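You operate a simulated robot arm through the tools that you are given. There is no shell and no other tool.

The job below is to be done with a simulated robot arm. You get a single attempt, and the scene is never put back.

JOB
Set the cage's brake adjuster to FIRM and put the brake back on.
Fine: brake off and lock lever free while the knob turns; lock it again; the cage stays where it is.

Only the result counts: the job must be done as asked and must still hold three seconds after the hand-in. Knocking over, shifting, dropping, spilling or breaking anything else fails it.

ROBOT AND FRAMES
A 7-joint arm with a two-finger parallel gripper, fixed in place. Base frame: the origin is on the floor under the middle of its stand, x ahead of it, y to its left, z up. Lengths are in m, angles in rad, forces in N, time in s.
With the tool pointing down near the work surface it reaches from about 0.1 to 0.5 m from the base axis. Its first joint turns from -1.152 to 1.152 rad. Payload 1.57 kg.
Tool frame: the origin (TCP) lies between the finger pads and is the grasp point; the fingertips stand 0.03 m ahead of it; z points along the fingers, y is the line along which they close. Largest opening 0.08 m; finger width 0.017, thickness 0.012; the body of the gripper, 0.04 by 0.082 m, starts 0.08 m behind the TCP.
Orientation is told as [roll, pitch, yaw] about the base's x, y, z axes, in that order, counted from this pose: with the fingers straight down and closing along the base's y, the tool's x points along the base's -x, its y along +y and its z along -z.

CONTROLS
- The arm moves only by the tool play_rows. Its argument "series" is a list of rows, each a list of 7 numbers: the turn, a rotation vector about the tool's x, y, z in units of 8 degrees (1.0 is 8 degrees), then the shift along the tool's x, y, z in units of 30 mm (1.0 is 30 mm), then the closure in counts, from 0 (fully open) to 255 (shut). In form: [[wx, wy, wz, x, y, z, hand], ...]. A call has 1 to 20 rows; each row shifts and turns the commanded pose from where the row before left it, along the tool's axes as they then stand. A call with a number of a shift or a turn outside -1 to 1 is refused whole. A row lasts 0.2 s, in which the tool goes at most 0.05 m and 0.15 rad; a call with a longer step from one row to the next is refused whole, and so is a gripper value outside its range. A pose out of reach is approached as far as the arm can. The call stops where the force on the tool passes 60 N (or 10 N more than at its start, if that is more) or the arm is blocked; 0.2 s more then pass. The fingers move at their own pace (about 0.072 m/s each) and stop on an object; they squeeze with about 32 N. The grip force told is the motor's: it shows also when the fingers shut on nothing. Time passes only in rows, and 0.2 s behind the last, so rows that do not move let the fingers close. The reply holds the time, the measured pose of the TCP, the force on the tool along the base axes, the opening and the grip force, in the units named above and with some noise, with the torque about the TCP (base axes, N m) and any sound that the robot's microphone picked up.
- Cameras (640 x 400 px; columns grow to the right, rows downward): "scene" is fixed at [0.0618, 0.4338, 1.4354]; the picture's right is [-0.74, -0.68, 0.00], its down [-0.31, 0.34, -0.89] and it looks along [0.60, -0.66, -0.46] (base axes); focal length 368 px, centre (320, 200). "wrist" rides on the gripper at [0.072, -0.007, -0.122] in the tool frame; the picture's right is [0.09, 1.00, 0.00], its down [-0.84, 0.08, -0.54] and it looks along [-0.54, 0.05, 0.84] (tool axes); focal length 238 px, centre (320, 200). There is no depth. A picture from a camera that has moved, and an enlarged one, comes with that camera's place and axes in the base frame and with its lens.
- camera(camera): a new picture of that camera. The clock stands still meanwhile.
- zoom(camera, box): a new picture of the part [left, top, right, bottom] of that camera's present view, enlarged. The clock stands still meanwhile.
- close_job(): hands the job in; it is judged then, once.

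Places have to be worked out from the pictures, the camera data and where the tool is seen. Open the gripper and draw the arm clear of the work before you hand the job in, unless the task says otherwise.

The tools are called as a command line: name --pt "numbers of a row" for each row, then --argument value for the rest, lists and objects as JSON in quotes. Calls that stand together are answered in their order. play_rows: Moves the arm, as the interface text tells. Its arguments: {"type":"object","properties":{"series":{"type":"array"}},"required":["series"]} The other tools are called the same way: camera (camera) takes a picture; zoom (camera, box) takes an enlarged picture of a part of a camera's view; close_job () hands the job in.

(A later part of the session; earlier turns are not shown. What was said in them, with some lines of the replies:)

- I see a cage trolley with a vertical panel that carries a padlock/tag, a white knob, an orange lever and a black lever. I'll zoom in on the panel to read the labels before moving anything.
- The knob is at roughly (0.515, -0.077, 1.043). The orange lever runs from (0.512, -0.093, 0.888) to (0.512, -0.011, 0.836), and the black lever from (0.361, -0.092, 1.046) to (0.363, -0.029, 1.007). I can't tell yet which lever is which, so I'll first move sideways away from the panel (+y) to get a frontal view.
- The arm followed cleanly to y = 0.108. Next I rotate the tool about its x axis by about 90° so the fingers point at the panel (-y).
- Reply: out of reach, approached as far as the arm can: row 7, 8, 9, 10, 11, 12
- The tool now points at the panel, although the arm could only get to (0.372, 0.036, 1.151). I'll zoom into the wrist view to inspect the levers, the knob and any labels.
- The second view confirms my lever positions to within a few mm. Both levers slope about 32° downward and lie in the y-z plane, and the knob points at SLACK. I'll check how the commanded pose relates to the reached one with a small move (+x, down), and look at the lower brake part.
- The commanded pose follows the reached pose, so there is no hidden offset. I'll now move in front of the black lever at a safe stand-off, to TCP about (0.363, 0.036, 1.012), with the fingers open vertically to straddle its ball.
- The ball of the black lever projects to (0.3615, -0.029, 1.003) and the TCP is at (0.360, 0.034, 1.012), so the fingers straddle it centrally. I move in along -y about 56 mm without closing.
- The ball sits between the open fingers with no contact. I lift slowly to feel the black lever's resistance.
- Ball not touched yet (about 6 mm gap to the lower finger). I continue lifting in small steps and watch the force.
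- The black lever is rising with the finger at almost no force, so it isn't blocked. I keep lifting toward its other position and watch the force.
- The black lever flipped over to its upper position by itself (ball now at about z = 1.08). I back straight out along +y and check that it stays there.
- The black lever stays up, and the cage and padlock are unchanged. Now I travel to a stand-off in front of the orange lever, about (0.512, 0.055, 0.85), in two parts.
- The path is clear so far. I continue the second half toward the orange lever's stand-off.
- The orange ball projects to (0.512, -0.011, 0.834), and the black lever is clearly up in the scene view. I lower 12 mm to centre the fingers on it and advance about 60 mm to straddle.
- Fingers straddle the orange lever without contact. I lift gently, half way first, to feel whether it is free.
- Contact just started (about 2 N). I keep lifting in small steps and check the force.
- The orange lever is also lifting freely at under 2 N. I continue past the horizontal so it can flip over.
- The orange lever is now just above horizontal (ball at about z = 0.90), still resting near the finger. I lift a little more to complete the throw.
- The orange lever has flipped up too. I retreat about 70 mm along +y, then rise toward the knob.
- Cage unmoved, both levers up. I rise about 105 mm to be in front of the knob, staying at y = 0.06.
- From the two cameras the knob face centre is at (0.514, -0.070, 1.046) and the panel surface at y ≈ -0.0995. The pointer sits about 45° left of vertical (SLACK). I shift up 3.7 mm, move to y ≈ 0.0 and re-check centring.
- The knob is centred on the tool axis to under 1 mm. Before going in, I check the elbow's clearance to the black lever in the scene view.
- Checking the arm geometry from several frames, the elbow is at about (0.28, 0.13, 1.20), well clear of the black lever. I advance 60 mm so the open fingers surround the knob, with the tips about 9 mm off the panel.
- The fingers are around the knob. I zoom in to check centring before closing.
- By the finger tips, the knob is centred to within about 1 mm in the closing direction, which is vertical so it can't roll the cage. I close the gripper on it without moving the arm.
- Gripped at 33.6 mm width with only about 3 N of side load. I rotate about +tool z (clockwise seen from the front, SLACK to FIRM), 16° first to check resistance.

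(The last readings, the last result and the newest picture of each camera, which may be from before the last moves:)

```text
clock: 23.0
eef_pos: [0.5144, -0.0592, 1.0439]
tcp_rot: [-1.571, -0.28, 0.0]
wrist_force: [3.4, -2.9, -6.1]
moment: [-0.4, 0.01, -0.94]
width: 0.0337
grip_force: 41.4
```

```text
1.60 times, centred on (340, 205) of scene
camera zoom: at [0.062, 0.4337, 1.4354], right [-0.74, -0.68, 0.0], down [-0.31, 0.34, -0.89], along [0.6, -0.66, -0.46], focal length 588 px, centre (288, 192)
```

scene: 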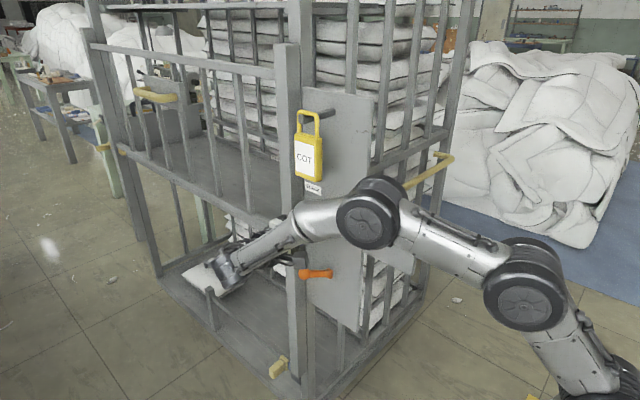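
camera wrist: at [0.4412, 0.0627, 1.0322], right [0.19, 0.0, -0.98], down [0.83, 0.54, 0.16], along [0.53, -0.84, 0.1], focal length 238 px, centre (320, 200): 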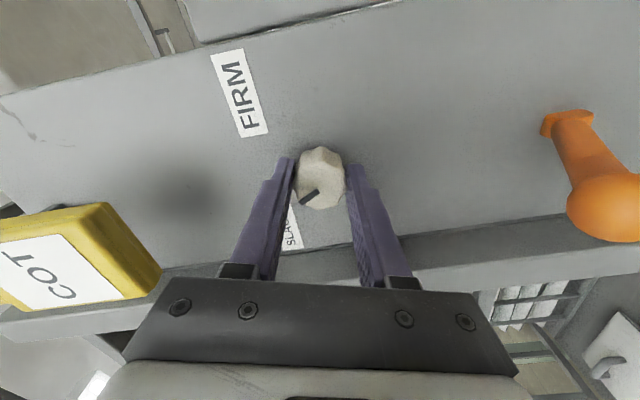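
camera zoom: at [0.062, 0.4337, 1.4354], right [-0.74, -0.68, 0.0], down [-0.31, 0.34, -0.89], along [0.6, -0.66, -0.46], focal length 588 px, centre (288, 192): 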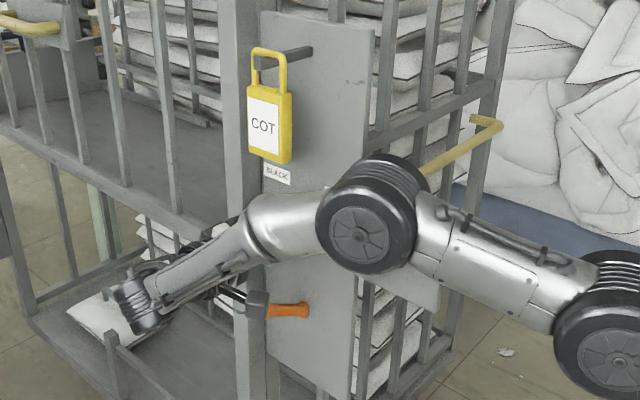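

The knob turns together with the gripper at low load (≤7 N). I continue by another 32° at the same gentle rate.

play_rows --pt "0 0 0.5 0 0 0 255" --pt "0 0 0.5 0 0 0 255" --pt "0 0 0.5 0 0 0 255" --pt "0 0 0.5 0 0 0 255" --pt "0 0 0.5 0 0 0 255" --pt "0 0 0.5 0 0 0 255" --pt "0 0 0.5 0 0 0 255" --pt "0 0 0.5 0 0 0 255"

camera --camera "wrist"

camera --camera "scene"

```text
clock: 24.8
eef_pos: [0.5144, -0.0592, 1.044]
tcp_rot: [-1.569, -0.835, -0.001]
wrist_force: [7.2, -0.2, -19.2]
moment: [-0.46, -0.01, 0.08]
width: 0.0334
grip_force: 41.4
```

```text
taken
camera wrist: at [0.4592, 0.0626, 0.9961], right [0.68, 0.0, -0.74], down [0.62, 0.54, 0.57], along [0.4, -0.84, 0.37], focal length 238 px, centre (320, 200)
```

wrist: 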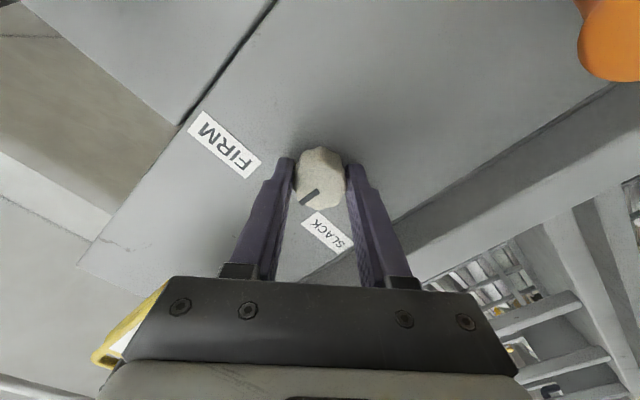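

```text
taken
```

scene: 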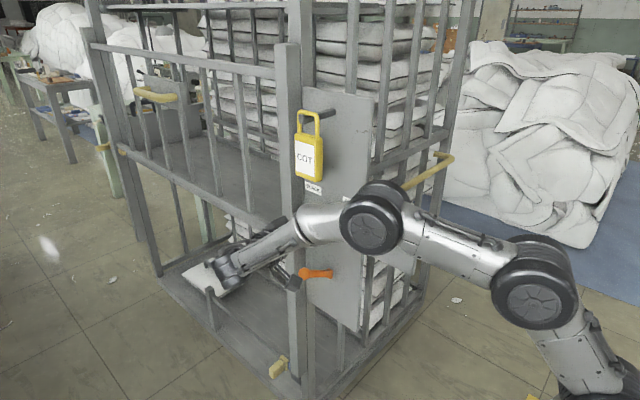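

The knob follows, but the side load has grown to about 20 N (mostly vertical). That indicates the knob axis is about 1 mm further in +x than my tool axis. I make a sub-millimetre correction to relieve it before turning on.

play_rows --pt "0 0 0 0.013 0.03 0 255" --pt "0 0 0 0 0 0 255"

```text
clock: 25.4
eef_pos: [0.5137, -0.0584, 1.0432]
tcp_rot: [-1.57, -0.837, -0.002]
wrist_force: [-0.7, 3.7, -16.9]
moment: [-0.22, 0.03, 0.1]
width: 0.0338
grip_force: 40.8
```

Horizontal load is now near zero, but about 17 N of downward load on the tool remains. I lower another 1 mm to relieve it.

play_rows --pt "0 0 0 0.025 0.022 0 255" --pt "0 0 0 0 0 0 255"

```text
clock: 26.0
eef_pos: [0.5135, -0.0569, 1.0459]
tcp_rot: [-1.572, -0.838, -0.002]
wrist_force: [-8.8, 5.4, -11.8]
moment: [0.41, -0.02, 0.53]
width: 0.0337
grip_force: 41.9
```

Forces shifted rather than vanished, so I check the pictures for any cage movement before continuing.

camera --camera "scene"

zoom --camera "wrist" --box '[230, 110, 410, 222]'

zoom --camera "scene" --box '[280, 90, 440, 190]'

```text
taken
```

scene: 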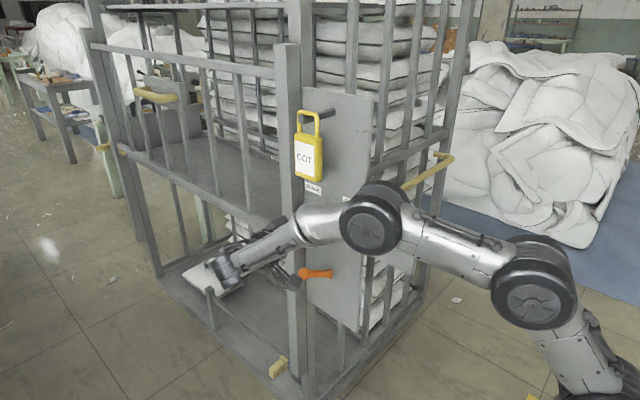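

```text
3.56 times, centred on (320, 166) of wrist
camera zoom: at [0.4598, 0.0628, 0.9959], right [0.68, 0.0, -0.73], down [0.62, 0.54, 0.57], along [0.4, -0.84, 0.37], focal length 848 px, centre (320, 321)
```

zoom: 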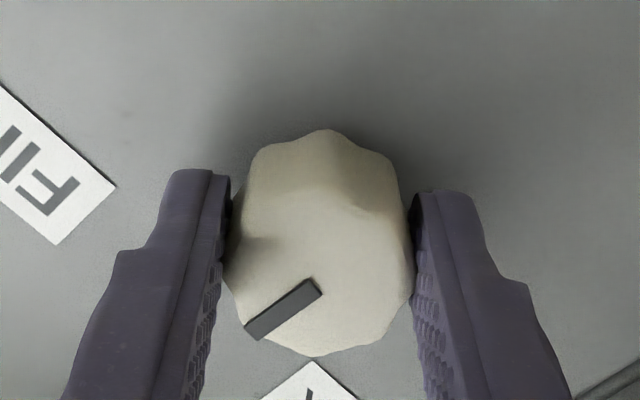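

```text
4.00 times, centred on (360, 140) of scene
camera zoom: at [0.0617, 0.4339, 1.4354], right [-0.74, -0.68, 0.0], down [-0.31, 0.34, -0.89], along [0.6, -0.66, -0.46], focal length 1470 px, centre (160, 440)
```

zoom: 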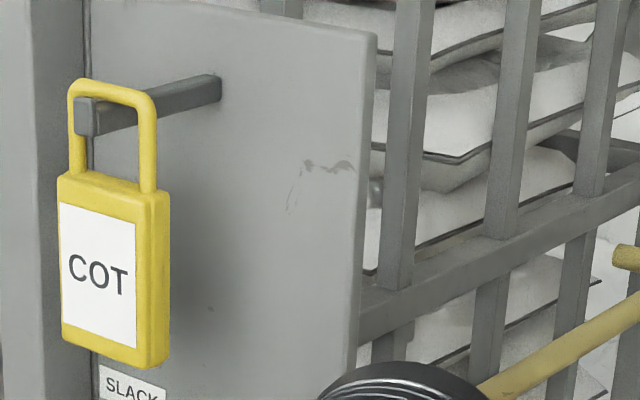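

The cage corner is at exactly the same pixel as at the start, and the pointer keeps its angle in the grip with no slip. I continue turning in 16° portions and watch the load.

play_rows --pt "0 0 0.5 0 0 0 255" --pt "0 0 0.5 0 0 0 255" --pt "0 0 0.5 0 0 0 255" --pt "0 0 0.5 0 0 0 255"

```text
clock: 27.0
eef_pos: [0.5138, -0.059, 1.0432]
tcp_rot: [-1.57, -1.118, 0.001]
wrist_force: [2.8, 7.9, -6.9]
moment: [0.83, 0.0, -0.92]
width: 0.0338
grip_force: 41.0
```

Load is small (under 11 N) and the knob torque is still about zero, so no stop yet. Another 16° brings the total to about 80°; I also ease back a fraction of a millimetre along the tool axis.

play_rows --pt "0 0 0.5 0 0 -0.01 255" --pt "0 0 0.5 0 0 -0.01 255" --pt "0 0 0.5 0 0 0 255" --pt "0 0 0.5 0 0 0 255"

camera --camera "wrist"

camera --camera "scene"

```text
clock: 28.0
eef_pos: [0.5141, -0.0584, 1.0425]
tcp_rot: [-1.577, -1.398, 0.006]
wrist_force: [12.1, 1.8, -4.0]
moment: [-0.24, -0.02, 0.02]
width: 0.0337
grip_force: 41.5
```

```text
taken
camera wrist: at [0.4943, 0.0625, 0.9747], right [0.97, 0.0, -0.26], down [0.22, 0.54, 0.81], along [0.14, -0.84, 0.52], focal length 238 px, centre (320, 200)
```

wrist: 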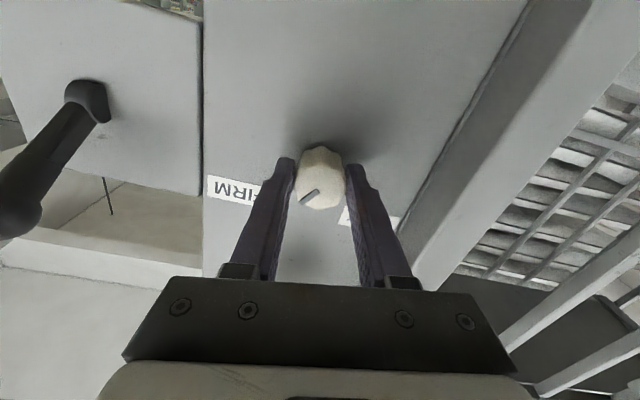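

```text
taken
```

scene: 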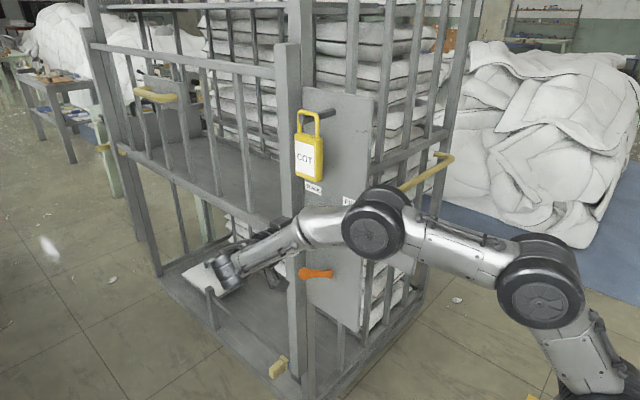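

The pointer should now be about 37–40° right of vertical, with no stop felt yet. I relieve the 12 N sideways load with a 0.5 mm shift and turn a further 6° slowly.

play_rows --pt "0 0 0.25 0 0.017 0 255" --pt "0 0 0.25 0 0.01 0 255" --pt "0 0 0.25 0 0 0 255"

zoom --camera "wrist" --box '[200, 90, 440, 240]'

```text
clock: 28.8
eef_pos: [0.5149, -0.0578, 1.0439]
tcp_rot: [-1.576, -1.501, 0.006]
wrist_force: [4.9, -3.6, -4.6]
moment: [-0.82, 0.01, 0.76]
width: 0.0337
grip_force: 41.0
```

```text
2.67 times, centred on (320, 165) of wrist
camera zoom: at [0.502, 0.0626, 0.9732], right [0.99, 0.0, -0.16], down [0.14, 0.54, 0.83], along [0.09, -0.84, 0.54], focal length 636 px, centre (320, 293)
```

zoom: 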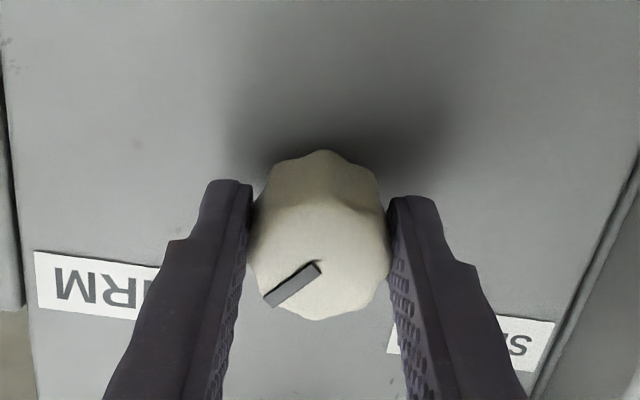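

By the same image method, the pointer went from 45° left to 40.5° right of vertical, so it is nearly at the mirrored position under FIRM. I turn another 4° and check for a stop via the torque about y.

play_rows --pt "0 0 0.25 0 0.005 0 255" --pt "0 0 0.25 0 0.005 0 255" --pt "0 0 0 0 0 0 255"

zoom --camera "wrist" --box '[200, 90, 440, 240]'

```text
clock: 29.6
eef_pos: [0.5147, -0.0576, 1.0434]
tcp_rot: [1.433, -1.57, -3.005]
wrist_force: [2.3, -8.5, -0.3]
moment: [-0.33, -0.01, 0.67]
width: 0.0336
grip_force: 41.5
```

```text
2.67 times, centred on (320, 165) of wrist
camera zoom: at [0.5072, 0.0627, 0.9726], right [1.0, 0.0, -0.09], down [0.08, 0.54, 0.84], along [0.05, -0.84, 0.54], focal length 636 px, centre (320, 293)
```

zoom: 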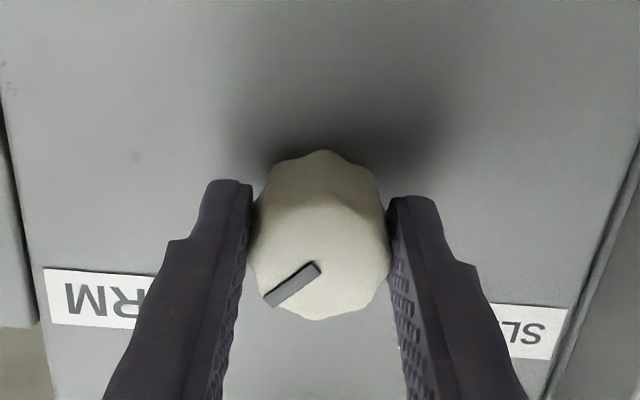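

Total turn is now 90° with the pointer at 45° right, symmetric to its SLACK position, and still no torque. I probe 3° more to see whether there's a stop or detent.

play_rows --pt "0 0 0.2 0 0 0.008 255" --pt "0 0 0.2 0 0 0.008 255" --pt "0 0 0 0 0 0 255"

zoom --camera "wrist" --box '[200, 90, 440, 240]'

```text
clock: 30.4
eef_pos: [0.5142, -0.0582, 1.0425]
tcp_rot: [1.559, -1.514, -3.13]
wrist_force: [11.0, -9.6, -1.0]
moment: [-0.09, 0.4, -0.45]
width: 0.0333
grip_force: 41.2
```

```text
2.67 times, centred on (320, 165) of wrist
camera zoom: at [0.5112, 0.0627, 0.9717], right [1.0, 0.0, -0.04], down [0.03, 0.54, 0.84], along [0.02, -0.84, 0.54], focal length 636 px, centre (320, 293)
```

zoom: 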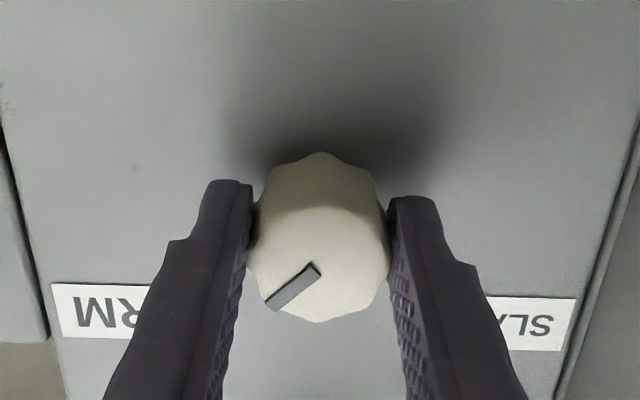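

The torque about y rose to 0.4 N·m, so the knob has reached its end stop at about +45°, which is FIRM. I open the gripper in place, then back out straight along +y.

play_rows --pt "0 0 0 0 0 0 0" --pt "0 0 0 0 0 0 0" --pt "0 0 0 0 0 0 0" --pt "0 0 0 0 0 -0.5 0" --pt "0 0 0 0 0 -0.7 0" --pt "0 0 0 0 0 -0.8 0" --pt "0 0 0 0 0 -0.8 0" --pt "0 0 0 0 0 -0.8 0"

camera --camera "wrist"

camera --camera "scene"

```text
clock: 32.2
eef_pos: [0.5139, 0.0502, 1.043]
tcp_rot: [1.568, -1.514, -3.137]
wrist_force: [-0.4, 0.1, 0.2]
moment: [-0.01, 0.01, 0.04]
width: 0.0799
grip_force: 0.0
```

```text
taken
camera wrist: at [0.5103, 0.1708, 0.9714], right [1.0, 0.0, -0.04], down [0.03, 0.54, 0.84], along [0.02, -0.84, 0.54], focal length 238 px, centre (320, 200)
```

wrist: 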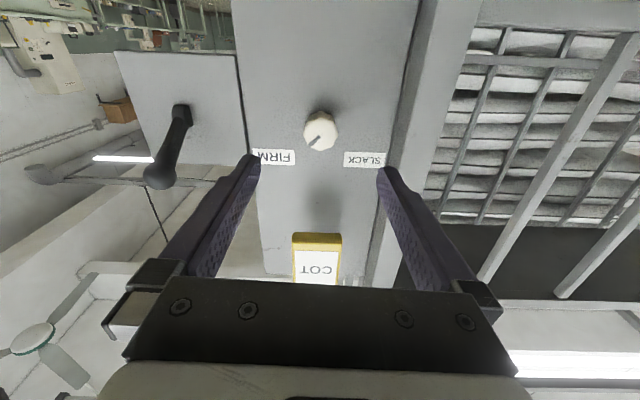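

```text
taken
```

scene: 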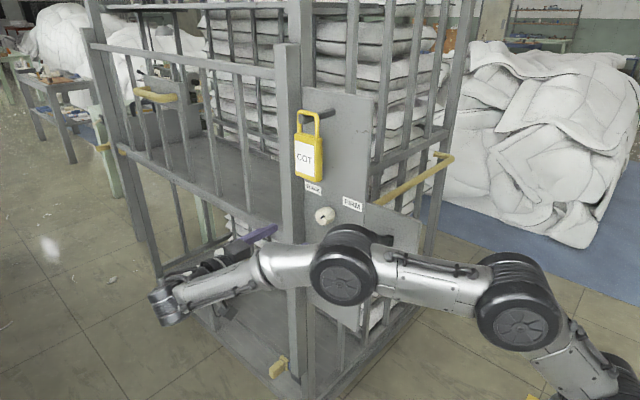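

Knob released at FIRM, cage unmoved. I rotate the tool back by 93° at this safe stand-off and zoom in on the knob to verify.

play_rows --pt "0 0 -0.97 0 0 0 0" --pt "0 0 -0.97 0 0 0 0" --pt "0 0 -0.97 0 0 0 0" --pt "0 0 -0.97 0 0 0 0" --pt "0 0 -0.97 0 0 0 0" --pt "0 0 -0.97 0 0 0 0" --pt "0 0 -0.97 0 0 0 0" --pt "0 0 -0.97 0 0 0 0" --pt "0 0 -0.97 0 0 0 0" --pt "0 0 -0.97 0 0 0 0" --pt "0 0 -0.97 0 0 0 0" --pt "0 0 -0.98 0 0 0 0"

camera --camera "wrist"

zoom --camera "wrist" --box '[240, 70, 400, 170]'

zoom --camera "scene" --box '[280, 160, 440, 260]'

```text
clock: 34.8
eef_pos: [0.5147, 0.0494, 1.0434]
tcp_rot: [-1.572, 0.002, 0.0]
wrist_force: [0.4, -0.4, 0.4]
moment: [0.0, 0.03, -0.01]
width: 0.0799
grip_force: 0.0
```

```text
taken
camera wrist: at [0.4416, 0.1704, 1.0506], right [-0.09, 0.0, -1.0], down [0.84, 0.54, -0.08], along [0.54, -0.84, -0.05], focal length 238 px, centre (320, 200)
```

wrist: 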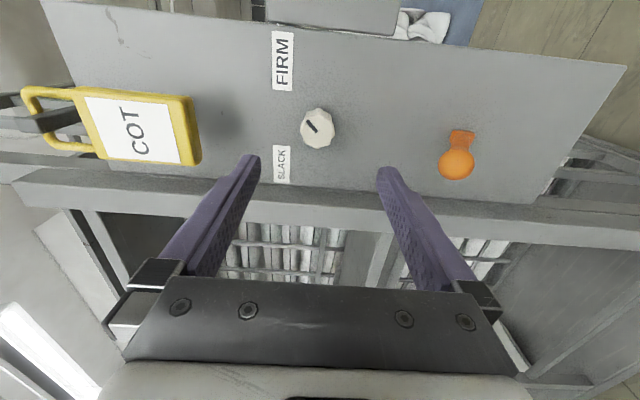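

```text
4.00 times, centred on (320, 120) of wrist
camera zoom: at [0.4416, 0.1704, 1.0506], right [-0.09, 0.0, -1.0], down [0.84, 0.54, -0.08], along [0.54, -0.84, -0.05], focal length 953 px, centre (320, 520)
```

zoom: 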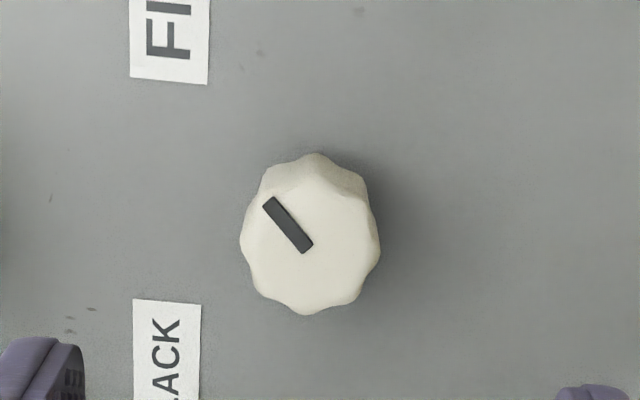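

```text
4.00 times, centred on (360, 210) of scene
camera zoom: at [0.0618, 0.4338, 1.4354], right [-0.74, -0.68, 0.0], down [-0.31, 0.34, -0.89], along [0.6, -0.66, -0.46], focal length 1470 px, centre (160, 160)
```

zoom: 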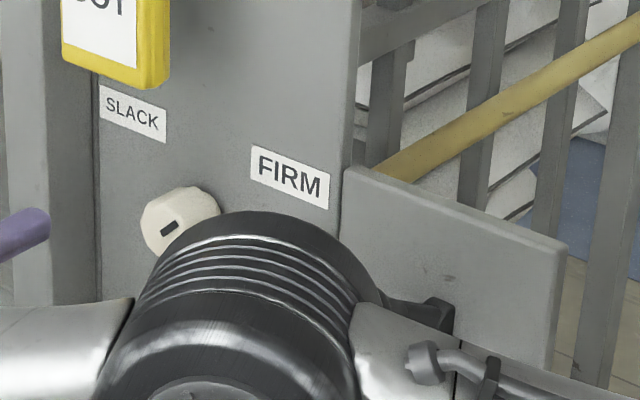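

The knob's pointer measures about 44° right of vertical, at FIRM and on its stop. Now the brake and lock go back in reverse order, orange lever first. I descend to TCP z ≈ 0.925 at stand-off.

play_rows --pt "0 0 0 0.03 0.98 -0.1 0" --pt "0 0 0 0.03 0.98 -0.1 0" --pt "0 0 0 0.03 0.98 -0.1 0" --pt "0 0 0 0.03 0.98 0 0"

camera --camera "wrist"

```text
clock: 35.8
eef_pos: [0.513, 0.0585, 0.924]
tcp_rot: [-1.57, 0.0, 0.0]
wrist_force: [-1.0, -0.2, 0.5]
moment: [-0.01, 0.01, 0.02]
width: 0.0802
grip_force: 0.1
```

```text
taken
camera wrist: at [0.4376, 0.1789, 0.9323], right [-0.09, 0.0, -1.0], down [0.84, 0.54, -0.08], along [0.54, -0.84, -0.05], focal length 238 px, centre (320, 200)
```

wrist: 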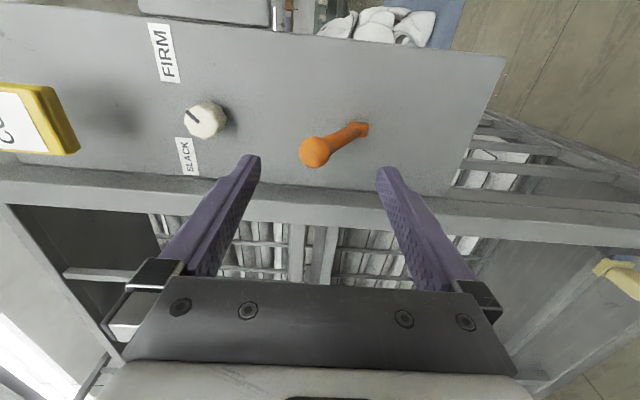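

The orange ball is at (0.511, -0.011, 0.930), inside the finger span of 0.884–0.964. I advance 62 mm to straddle it.

play_rows --pt "0 0 0 0 0 0.52 0" --pt "0 0 0 0 0 0.52 0" --pt "0 0 0 0 0 0.52 0" --pt "0 0 0 0 0 0.52 0"

camera --camera "wrist"

```text
clock: 36.8
eef_pos: [0.5116, -0.0041, 0.9265]
tcp_rot: [-1.571, 0.001, -0.001]
wrist_force: [-1.0, -0.7, 0.9]
moment: [-0.02, 0.01, -0.05]
width: 0.0801
grip_force: 0.1
```

```text
taken
camera wrist: at [0.4377, 0.117, 0.934], right [-0.09, 0.0, -1.0], down [0.84, 0.54, -0.08], along [0.54, -0.84, -0.05], focal length 238 px, centre (320, 200)
```

wrist: 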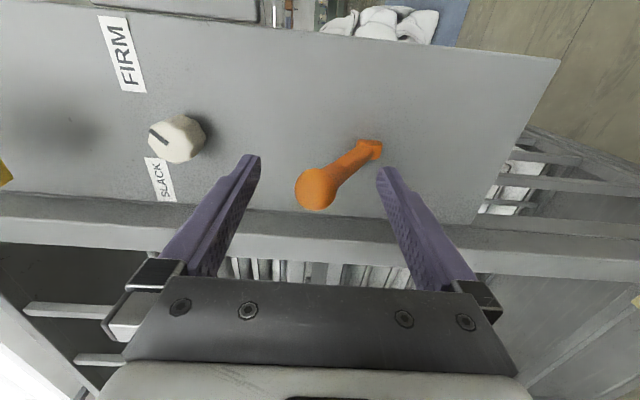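

Straddled without contact. I push the orange lever down in small steps with the upper finger.

play_rows --pt "0 0 0 0 0.2 0 0" --pt "0 0 0 0 0.2 0 0" --pt "0 0 0 0 0.2 0 0" --pt "0 0 0 0 0.2 0 0" --pt "0 0 0 0 0.2 0 0" --pt "0 0 0 0 0.2 0 0" --pt "0 0 0 0 0.2 0 0"

camera --camera "wrist"

```text
clock: 38.4
eef_pos: [0.5111, -0.0051, 0.8838]
tcp_rot: [-1.569, 0.001, -0.002]
wrist_force: [-0.2, -0.3, 0.9]
moment: [0.02, 0.0, 0.0]
width: 0.0798
grip_force: 0.1
```

```text
taken
camera wrist: at [0.4378, 0.1164, 0.8907], right [-0.09, 0.0, -1.0], down [0.84, 0.54, -0.08], along [0.54, -0.84, -0.05], focal length 238 px, centre (320, 200)
```

wrist: 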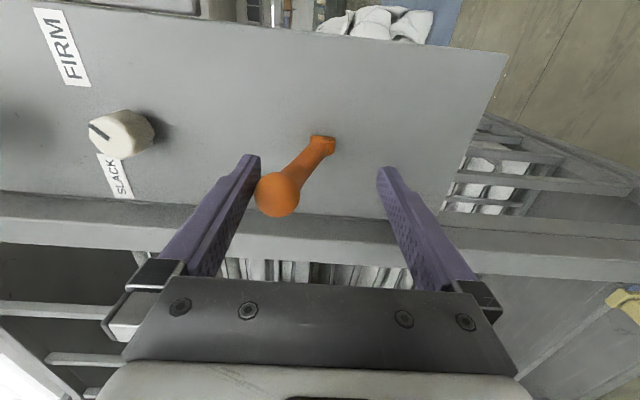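

The lever is being pushed down freely (under 1 N). I continue past horizontal.

play_rows --pt "0 0 0 0 0.2 0 0" --pt "0 0 0 0 0.2 0 0" --pt "0 0 0 0 0.2 0 0" --pt "0 0 0 0 0.2 0 0" --pt "0 0 0 0 0.2 0 0" --pt "0 0 0 0 0.2 0 0"

camera --camera "wrist"

```text
clock: 39.8
eef_pos: [0.5105, -0.003, 0.847]
tcp_rot: [-1.571, 0.0, 0.0]
wrist_force: [-0.7, 0.2, 0.0]
moment: [-0.01, 0.02, 0.02]
width: 0.0801
grip_force: 0.1
```

```text
taken
camera wrist: at [0.4377, 0.1174, 0.8552], right [-0.09, 0.0, -1.0], down [0.84, 0.54, -0.08], along [0.54, -0.84, -0.05], focal length 238 px, centre (320, 200)
```

wrist: 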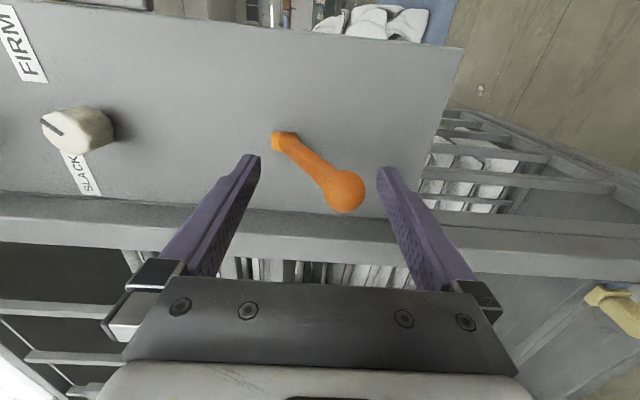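

The orange lever snapped back to its original down position (ball z ≈ 0.833 versus 0.832 at the start). I back out along +y.

play_rows --pt "0 0 0 0 0 -0.6 0" --pt "0 0 0 0 0 -0.6 0" --pt "0 0 0 0 0 -0.6 0" --pt "0 0 0 0 0 -0.2 0"

camera --camera "scene"

camera --camera "wrist"

```text
clock: 40.8
eef_pos: [0.5114, 0.0571, 0.8477]
tcp_rot: [-1.569, 0.0, 0.001]
wrist_force: [-0.1, 0.0, 0.2]
moment: [0.02, 0.02, -0.03]
width: 0.0801
grip_force: 0.0
```

```text
taken
```

scene: 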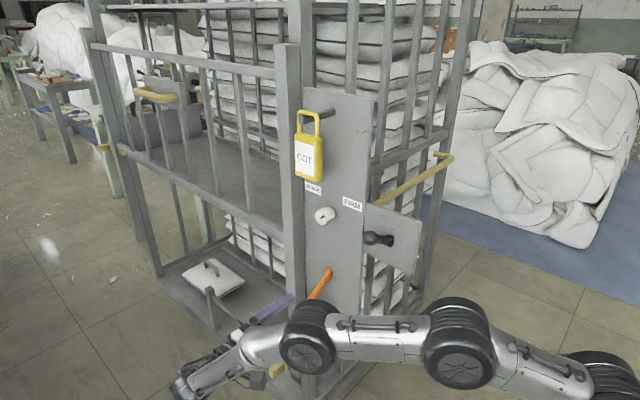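

```text
taken
camera wrist: at [0.4376, 0.1771, 0.8559], right [-0.09, 0.0, -1.0], down [0.84, 0.54, -0.08], along [0.54, -0.84, -0.05], focal length 238 px, centre (320, 200)
```

wrist: 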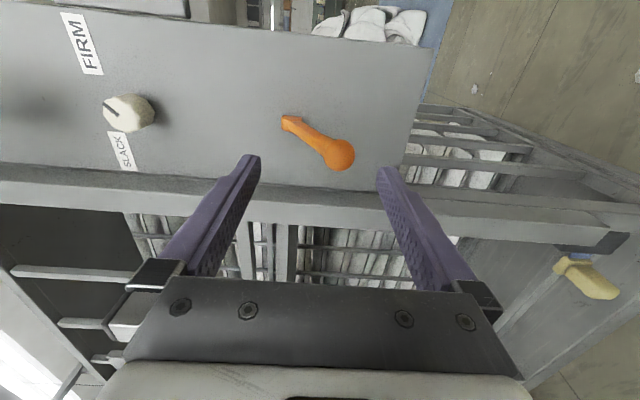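

Orange is down again, the knob is still at FIRM and the cage is unmoved. I travel back along the earlier path to the stand-off in front of the black lever.

play_rows --pt "0 0 0 0.62 -0.97 0.06 0" --pt "0 0 0 0.62 -0.97 0.06 0" --pt "0 0 0 0.62 -0.97 0.06 0" --pt "0 0 0 0.62 -0.97 0.06 0" --pt "0 0 0 0.62 -0.97 0.06 0" --pt "0 0 0 0.62 -0.97 0.06 0" --pt "0 0 0 0.62 -0.97 0.06 0" --pt "0 0 0 0.62 -0.97 0.06 0"

camera --camera "wrist"

camera --camera "scene"

```text
clock: 42.6
eef_pos: [0.3615, 0.0429, 1.0823]
tcp_rot: [-1.571, 0.0, 0.001]
wrist_force: [0.5, 0.2, 0.4]
moment: [-0.01, -0.01, 0.02]
width: 0.0802
grip_force: 0.0
```

```text
taken
camera wrist: at [0.2885, 0.1631, 1.0884], right [-0.09, 0.0, -1.0], down [0.84, 0.54, -0.08], along [0.54, -0.84, -0.05], focal length 238 px, centre (320, 200)
```

wrist: 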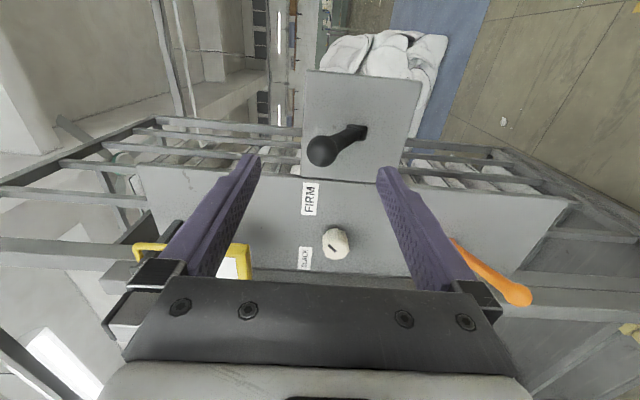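

```text
taken
```

scene: 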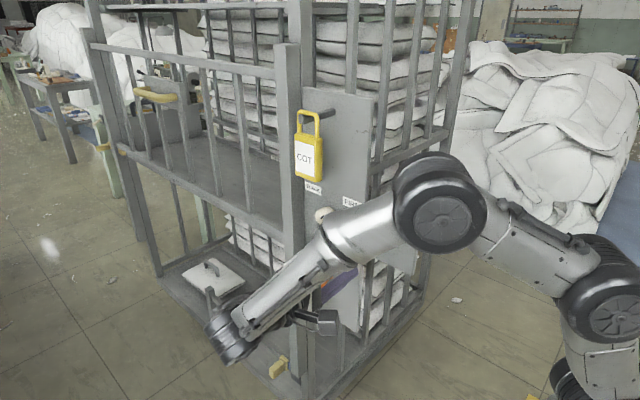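

The black ball is at (0.3625, -0.029, 1.080), centred between the fingers. I advance 61 mm to straddle it.

play_rows --pt "0 0 0 0 0 0.51 0" --pt "0 0 0 0 0 0.51 0" --pt "0 0 0 0 0 0.51 0" --pt "0 0 0 0 0 0.51 0"

camera --camera "wrist"

```text
clock: 43.6
eef_pos: [0.3609, -0.0192, 1.0812]
tcp_rot: [-1.569, 0.0, 0.001]
wrist_force: [0.0, 0.8, 0.0]
moment: [-0.01, 0.0, -0.03]
width: 0.0799
grip_force: 0.0
```

```text
taken
camera wrist: at [0.2882, 0.102, 1.0891], right [-0.09, 0.0, -1.0], down [0.84, 0.54, -0.08], along [0.54, -0.84, -0.05], focal length 238 px, centre (320, 200)
```

wrist: 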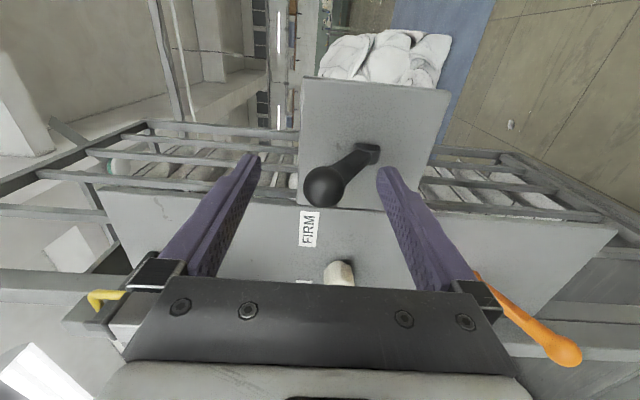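

Straddled without contact. I press the black lever down in small steps.

play_rows --pt "0 0 0 0 0.2 0 0" --pt "0 0 0 0 0.2 0 0" --pt "0 0 0 0 0.2 0 0" --pt "0 0 0 0 0.2 0 0" --pt "0 0 0 0 0.2 0 0" --pt "0 0 0 0 0.2 0 0" --pt "0 0 0 0 0.2 0 0"

camera --camera "wrist"

```text
clock: 45.2
eef_pos: [0.3622, -0.0197, 1.0384]
tcp_rot: [-1.571, 0.001, 0.0]
wrist_force: [-0.1, 1.0, 0.5]
moment: [0.01, -0.01, 0.0]
width: 0.08
grip_force: 0.0
```

```text
taken
camera wrist: at [0.289, 0.1022, 1.0461], right [-0.09, 0.0, -1.0], down [0.84, 0.54, -0.08], along [0.54, -0.84, -0.05], focal length 238 px, centre (320, 200)
```

wrist: 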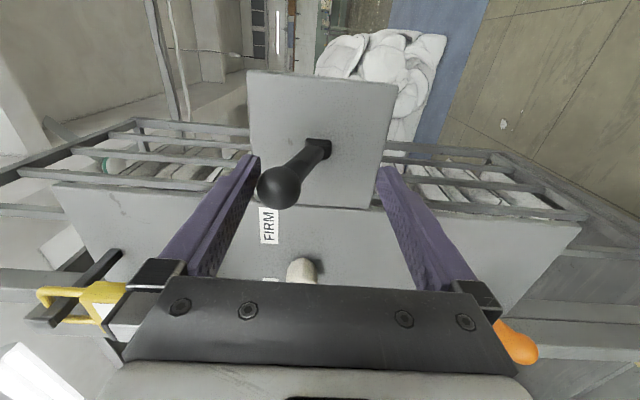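

The lever is following the finger freely. I continue past horizontal to complete the throw.

play_rows --pt "0 0 0 0 0.2 0 0" --pt "0 0 0 0 0.2 0 0" --pt "0 0 0 0 0.2 0 0" --pt "0 0 0 0 0.2 0 0" --pt "0 0 0 0 0.15 0 0"

camera --camera "wrist"

```text
clock: 46.4
eef_pos: [0.3626, -0.0173, 1.0094]
tcp_rot: [-1.571, -0.001, 0.0]
wrist_force: [0.0, -0.6, -0.3]
moment: [-0.01, 0.01, -0.03]
width: 0.08
grip_force: 0.1
```

```text
taken
camera wrist: at [0.2896, 0.1022, 1.0174], right [-0.09, 0.0, -1.0], down [0.84, 0.54, -0.08], along [0.54, -0.84, -0.05], focal length 238 px, centre (320, 200)
```

wrist: 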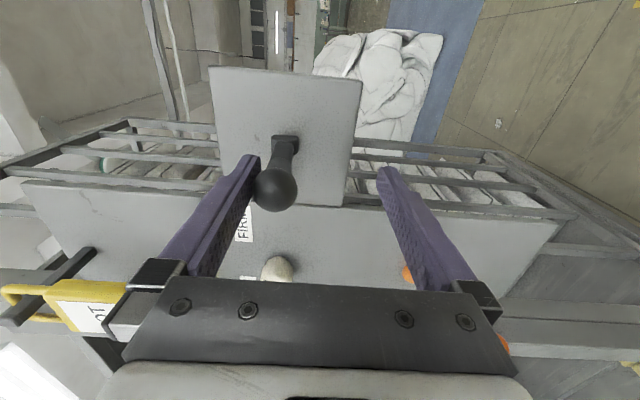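

The lever is just below horizontal but hasn't snapped over yet. I lower a little further.

play_rows --pt "0 0 0 0 0.2 0 0" --pt "0 0 0 0 0.2 0 0" --pt "0 0 0 0 0.2 0 0"

camera --camera "wrist"

```text
clock: 47.2
eef_pos: [0.3625, -0.018, 0.9902]
tcp_rot: [-1.571, -0.002, -0.001]
wrist_force: [0.3, -0.2, -0.3]
moment: [0.01, 0.03, -0.03]
width: 0.0799
grip_force: 0.1
```

```text
taken
camera wrist: at [0.2892, 0.1021, 0.9987], right [-0.09, 0.0, -1.0], down [0.84, 0.54, -0.08], along [0.54, -0.84, -0.05], focal length 238 px, centre (320, 200)
```

wrist: 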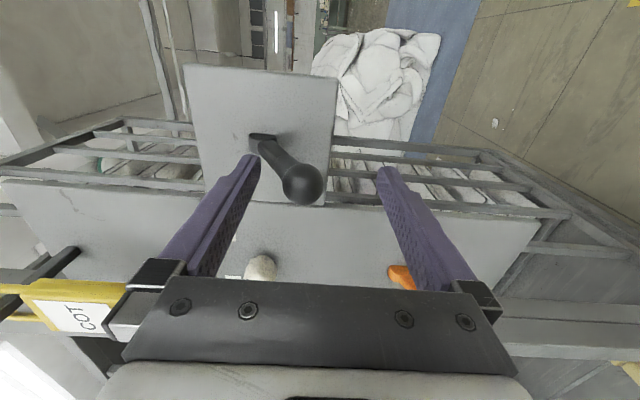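

The black lever snapped back to its original down position (ball z ≈ 1.003). I back out along +y and check everything.

play_rows --pt "0 0 0 0 0 -0.5 0" --pt "0 0 0 0 0 -0.5 0" --pt "0 0 0 0 0 -0.5 0" --pt "0 0 0 0 0 -0.5 0"

camera --camera "wrist"

camera --camera "scene"

```text
clock: 48.2
eef_pos: [0.3631, 0.04, 0.9906]
tcp_rot: [-1.571, 0.0, 0.0]
wrist_force: [-0.3, -0.4, 0.5]
moment: [0.01, 0.02, 0.0]
width: 0.0801
grip_force: 0.0
```

```text
taken
camera wrist: at [0.2902, 0.1612, 0.9992], right [-0.09, 0.0, -1.0], down [0.84, 0.54, -0.08], along [0.54, -0.84, -0.05], focal length 238 px, centre (320, 200)
```

wrist: 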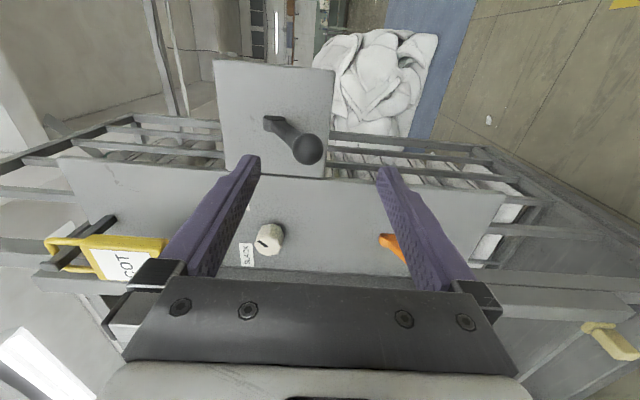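

```text
taken
```

scene: 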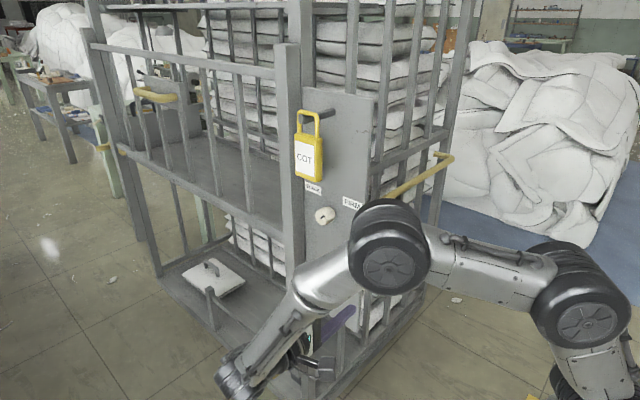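

Both levers are back down and the knob is at FIRM. I now raise the tool clear (z ≈ 1.15) before rotating it back to its start orientation.

play_rows --pt "0 0 0 0 -0.88 0 0" --pt "0 0 0 0 -0.88 0 0" --pt "0 0 0 0 -0.88 0 0" --pt "0 0 0 0 -0.88 0 0" --pt "0 0 0 0 -0.88 0 0" --pt "0 0 0 0 -0.88 0 0"

camera --camera "scene"

```text
clock: 49.6
eef_pos: [0.3593, 0.0383, 1.1452]
tcp_rot: [-1.572, 0.003, 0.002]
wrist_force: [-0.6, -1.0, -0.5]
moment: [-0.02, -0.03, -0.03]
width: 0.0798
grip_force: 0.1
out of reach, approached as far as the arm can: row 6
```

```text
taken
```

scene: 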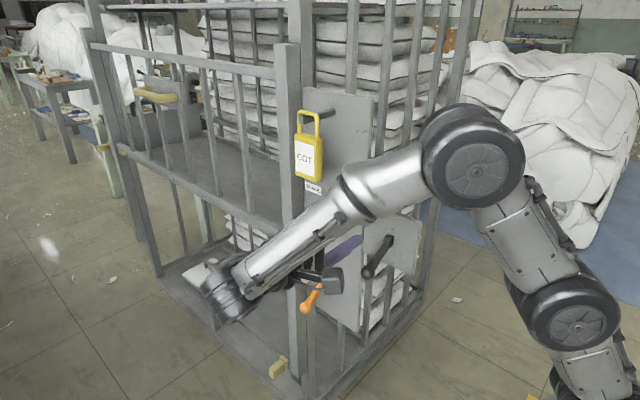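

The tool is well clear of the levers. I rotate it back to pointing downward in place; nothing lies within its swing.

play_rows --pt "-1 0 0 0 0 0 0" --pt "-1 0 0 0 0 0 0" --pt "-1 0 0 0 0 0 0" --pt "-1 0 0 0 0 0 0" --pt "-1 0 0 0 0 0 0" --pt "-1 0 0 0 0 0 0" --pt "-1 0 0 0 0 0 0" --pt "-1 0 0 0 0 0 0" --pt "-1 0 0 0 0 0 0" --pt "-1 0 0 0 0 0 0" --pt "-1 0 0 0 0 0 0" --pt "-0.25 0 0 0 0 0 0"

camera --camera "scene"

```text
clock: 52.2
eef_pos: [0.3608, 0.0389, 1.1462]
tcp_rot: [0.001, -0.001, 0.0]
wrist_force: [-0.5, 0.2, -0.3]
moment: [0.02, -0.01, -0.02]
width: 0.0798
grip_force: 0.1
```

```text
taken
```

scene: 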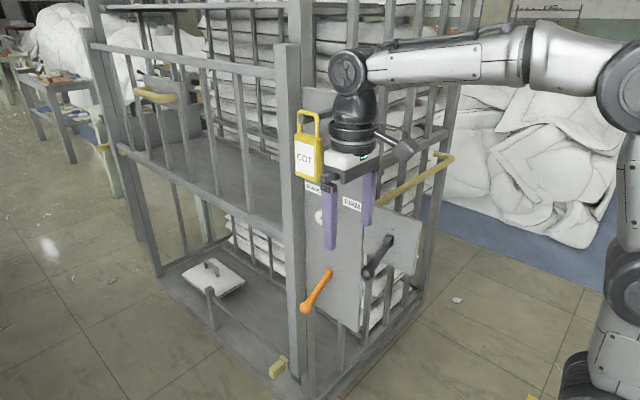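

Tool is upright again. I draw it back toward the robot and up, clear of the cage, then verify the final state.

play_rows --pt "0 0 0 0.7 0.6 -0.6 0" --pt "0 0 0 0.7 0.6 -0.6 0" --pt "0 0 0 0.7 0.6 -0.6 0" --pt "0 0 0 0.7 0.6 -0.6 0" --pt "0 0 0 0 0 0 0"

camera --camera "scene"

zoom --camera "scene" --box '[280, 160, 440, 260]'

zoom --camera "scene" --box '[260, 220, 440, 332]'

camera --camera "wrist"

```text
clock: 53.4
eef_pos: [0.2753, 0.1125, 1.2204]
tcp_rot: [0.0, 0.0, 0.0]
wrist_force: [0.5, 1.3, -0.2]
moment: [0.03, 0.0, 0.03]
width: 0.08
grip_force: 0.1
```

```text
taken
```

scene: 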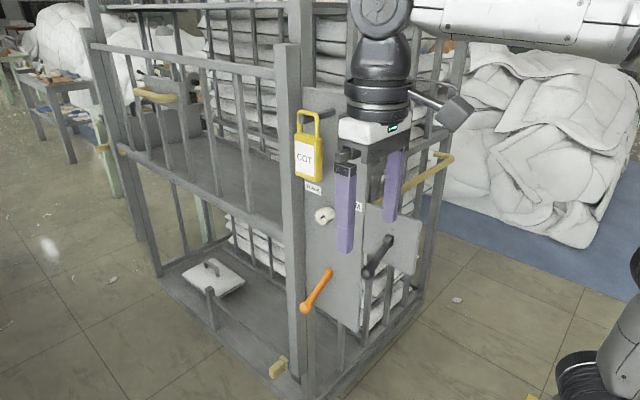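

```text
4.00 times, centred on (360, 210) of scene
camera zoom: at [0.0617, 0.4338, 1.4354], right [-0.74, -0.68, 0.0], down [-0.31, 0.34, -0.89], along [0.6, -0.66, -0.46], focal length 1470 px, centre (160, 160)
```

zoom: 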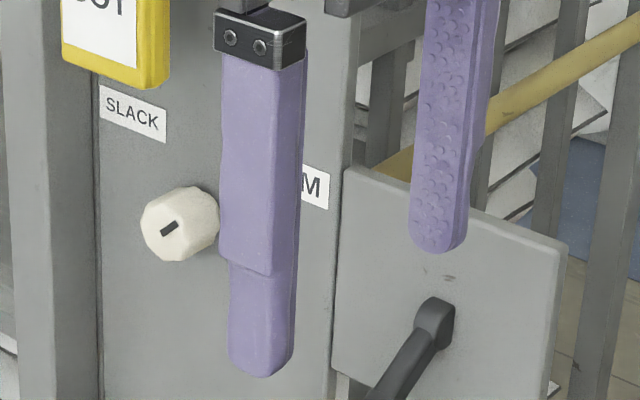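

```text
3.56 times, centred on (350, 276) of scene
camera zoom: at [0.0617, 0.4338, 1.4354], right [-0.74, -0.68, 0.0], down [-0.31, 0.34, -0.89], along [0.6, -0.66, -0.46], focal length 1307 px, centre (213, -70)
```

zoom: 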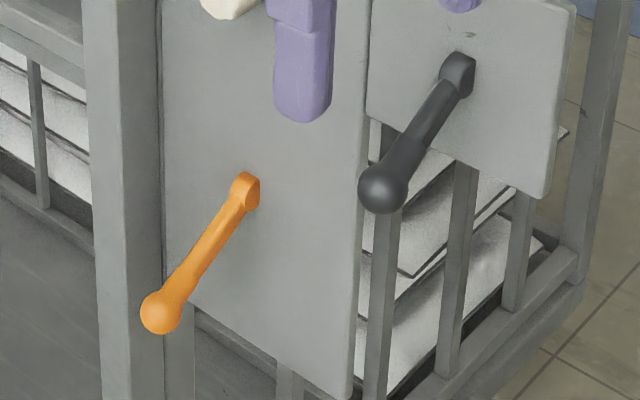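

```text
taken
camera wrist: at [0.2025, 0.1037, 1.3425], right [-0.09, 1.0, 0.0], down [0.84, 0.08, 0.54], along [0.54, 0.05, -0.84], focal length 238 px, centre (320, 200)
```

wrist: 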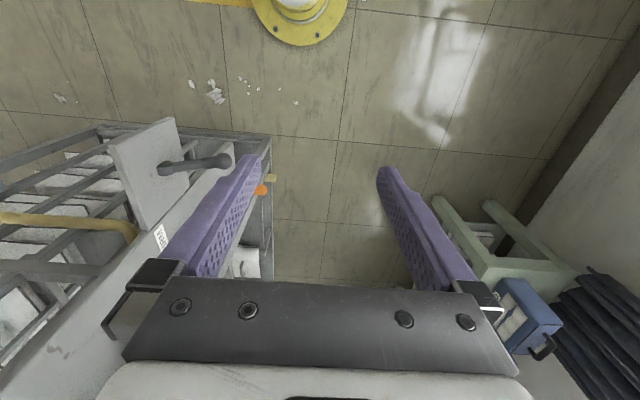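

All the checks match:
- **Levers:** the orange and black levers are at exactly their original pixel positions, down as at the start.
- **Knob:** it points to FIRM, on its end stop.
- **Cage:** the padlock, labels and panel edges haven't moved.
- **Arm:** the gripper is open and clear of the cage.

I hand the job in.

close_job

```text
The job is handed in.
```

I turned the cage's brake adjuster to FIRM and put both levers back in their original down positions. The job is handed in, but I haven't seen the result of the judging.

- **Knob:** I turned it from SLACK about 90° clockwise until it met its end stop. Its pointer now sits about 45° right of vertical, towards the FIRM label.
- **Brake and lock:** neither lever is labelled, so I couldn't tell which is the brake and which is the lock. I lifted both before turning the knob and lowered both afterwards, the orange one first. This assumes that down, where both started, means brake on and locked. I didn't test that the brake holds.
- **Cage:** the panel, labels and padlock were at the same places in the pictures before and after, so it did not visibly move.
- **Arm:** the gripper is open and drawn back clear of the cage.
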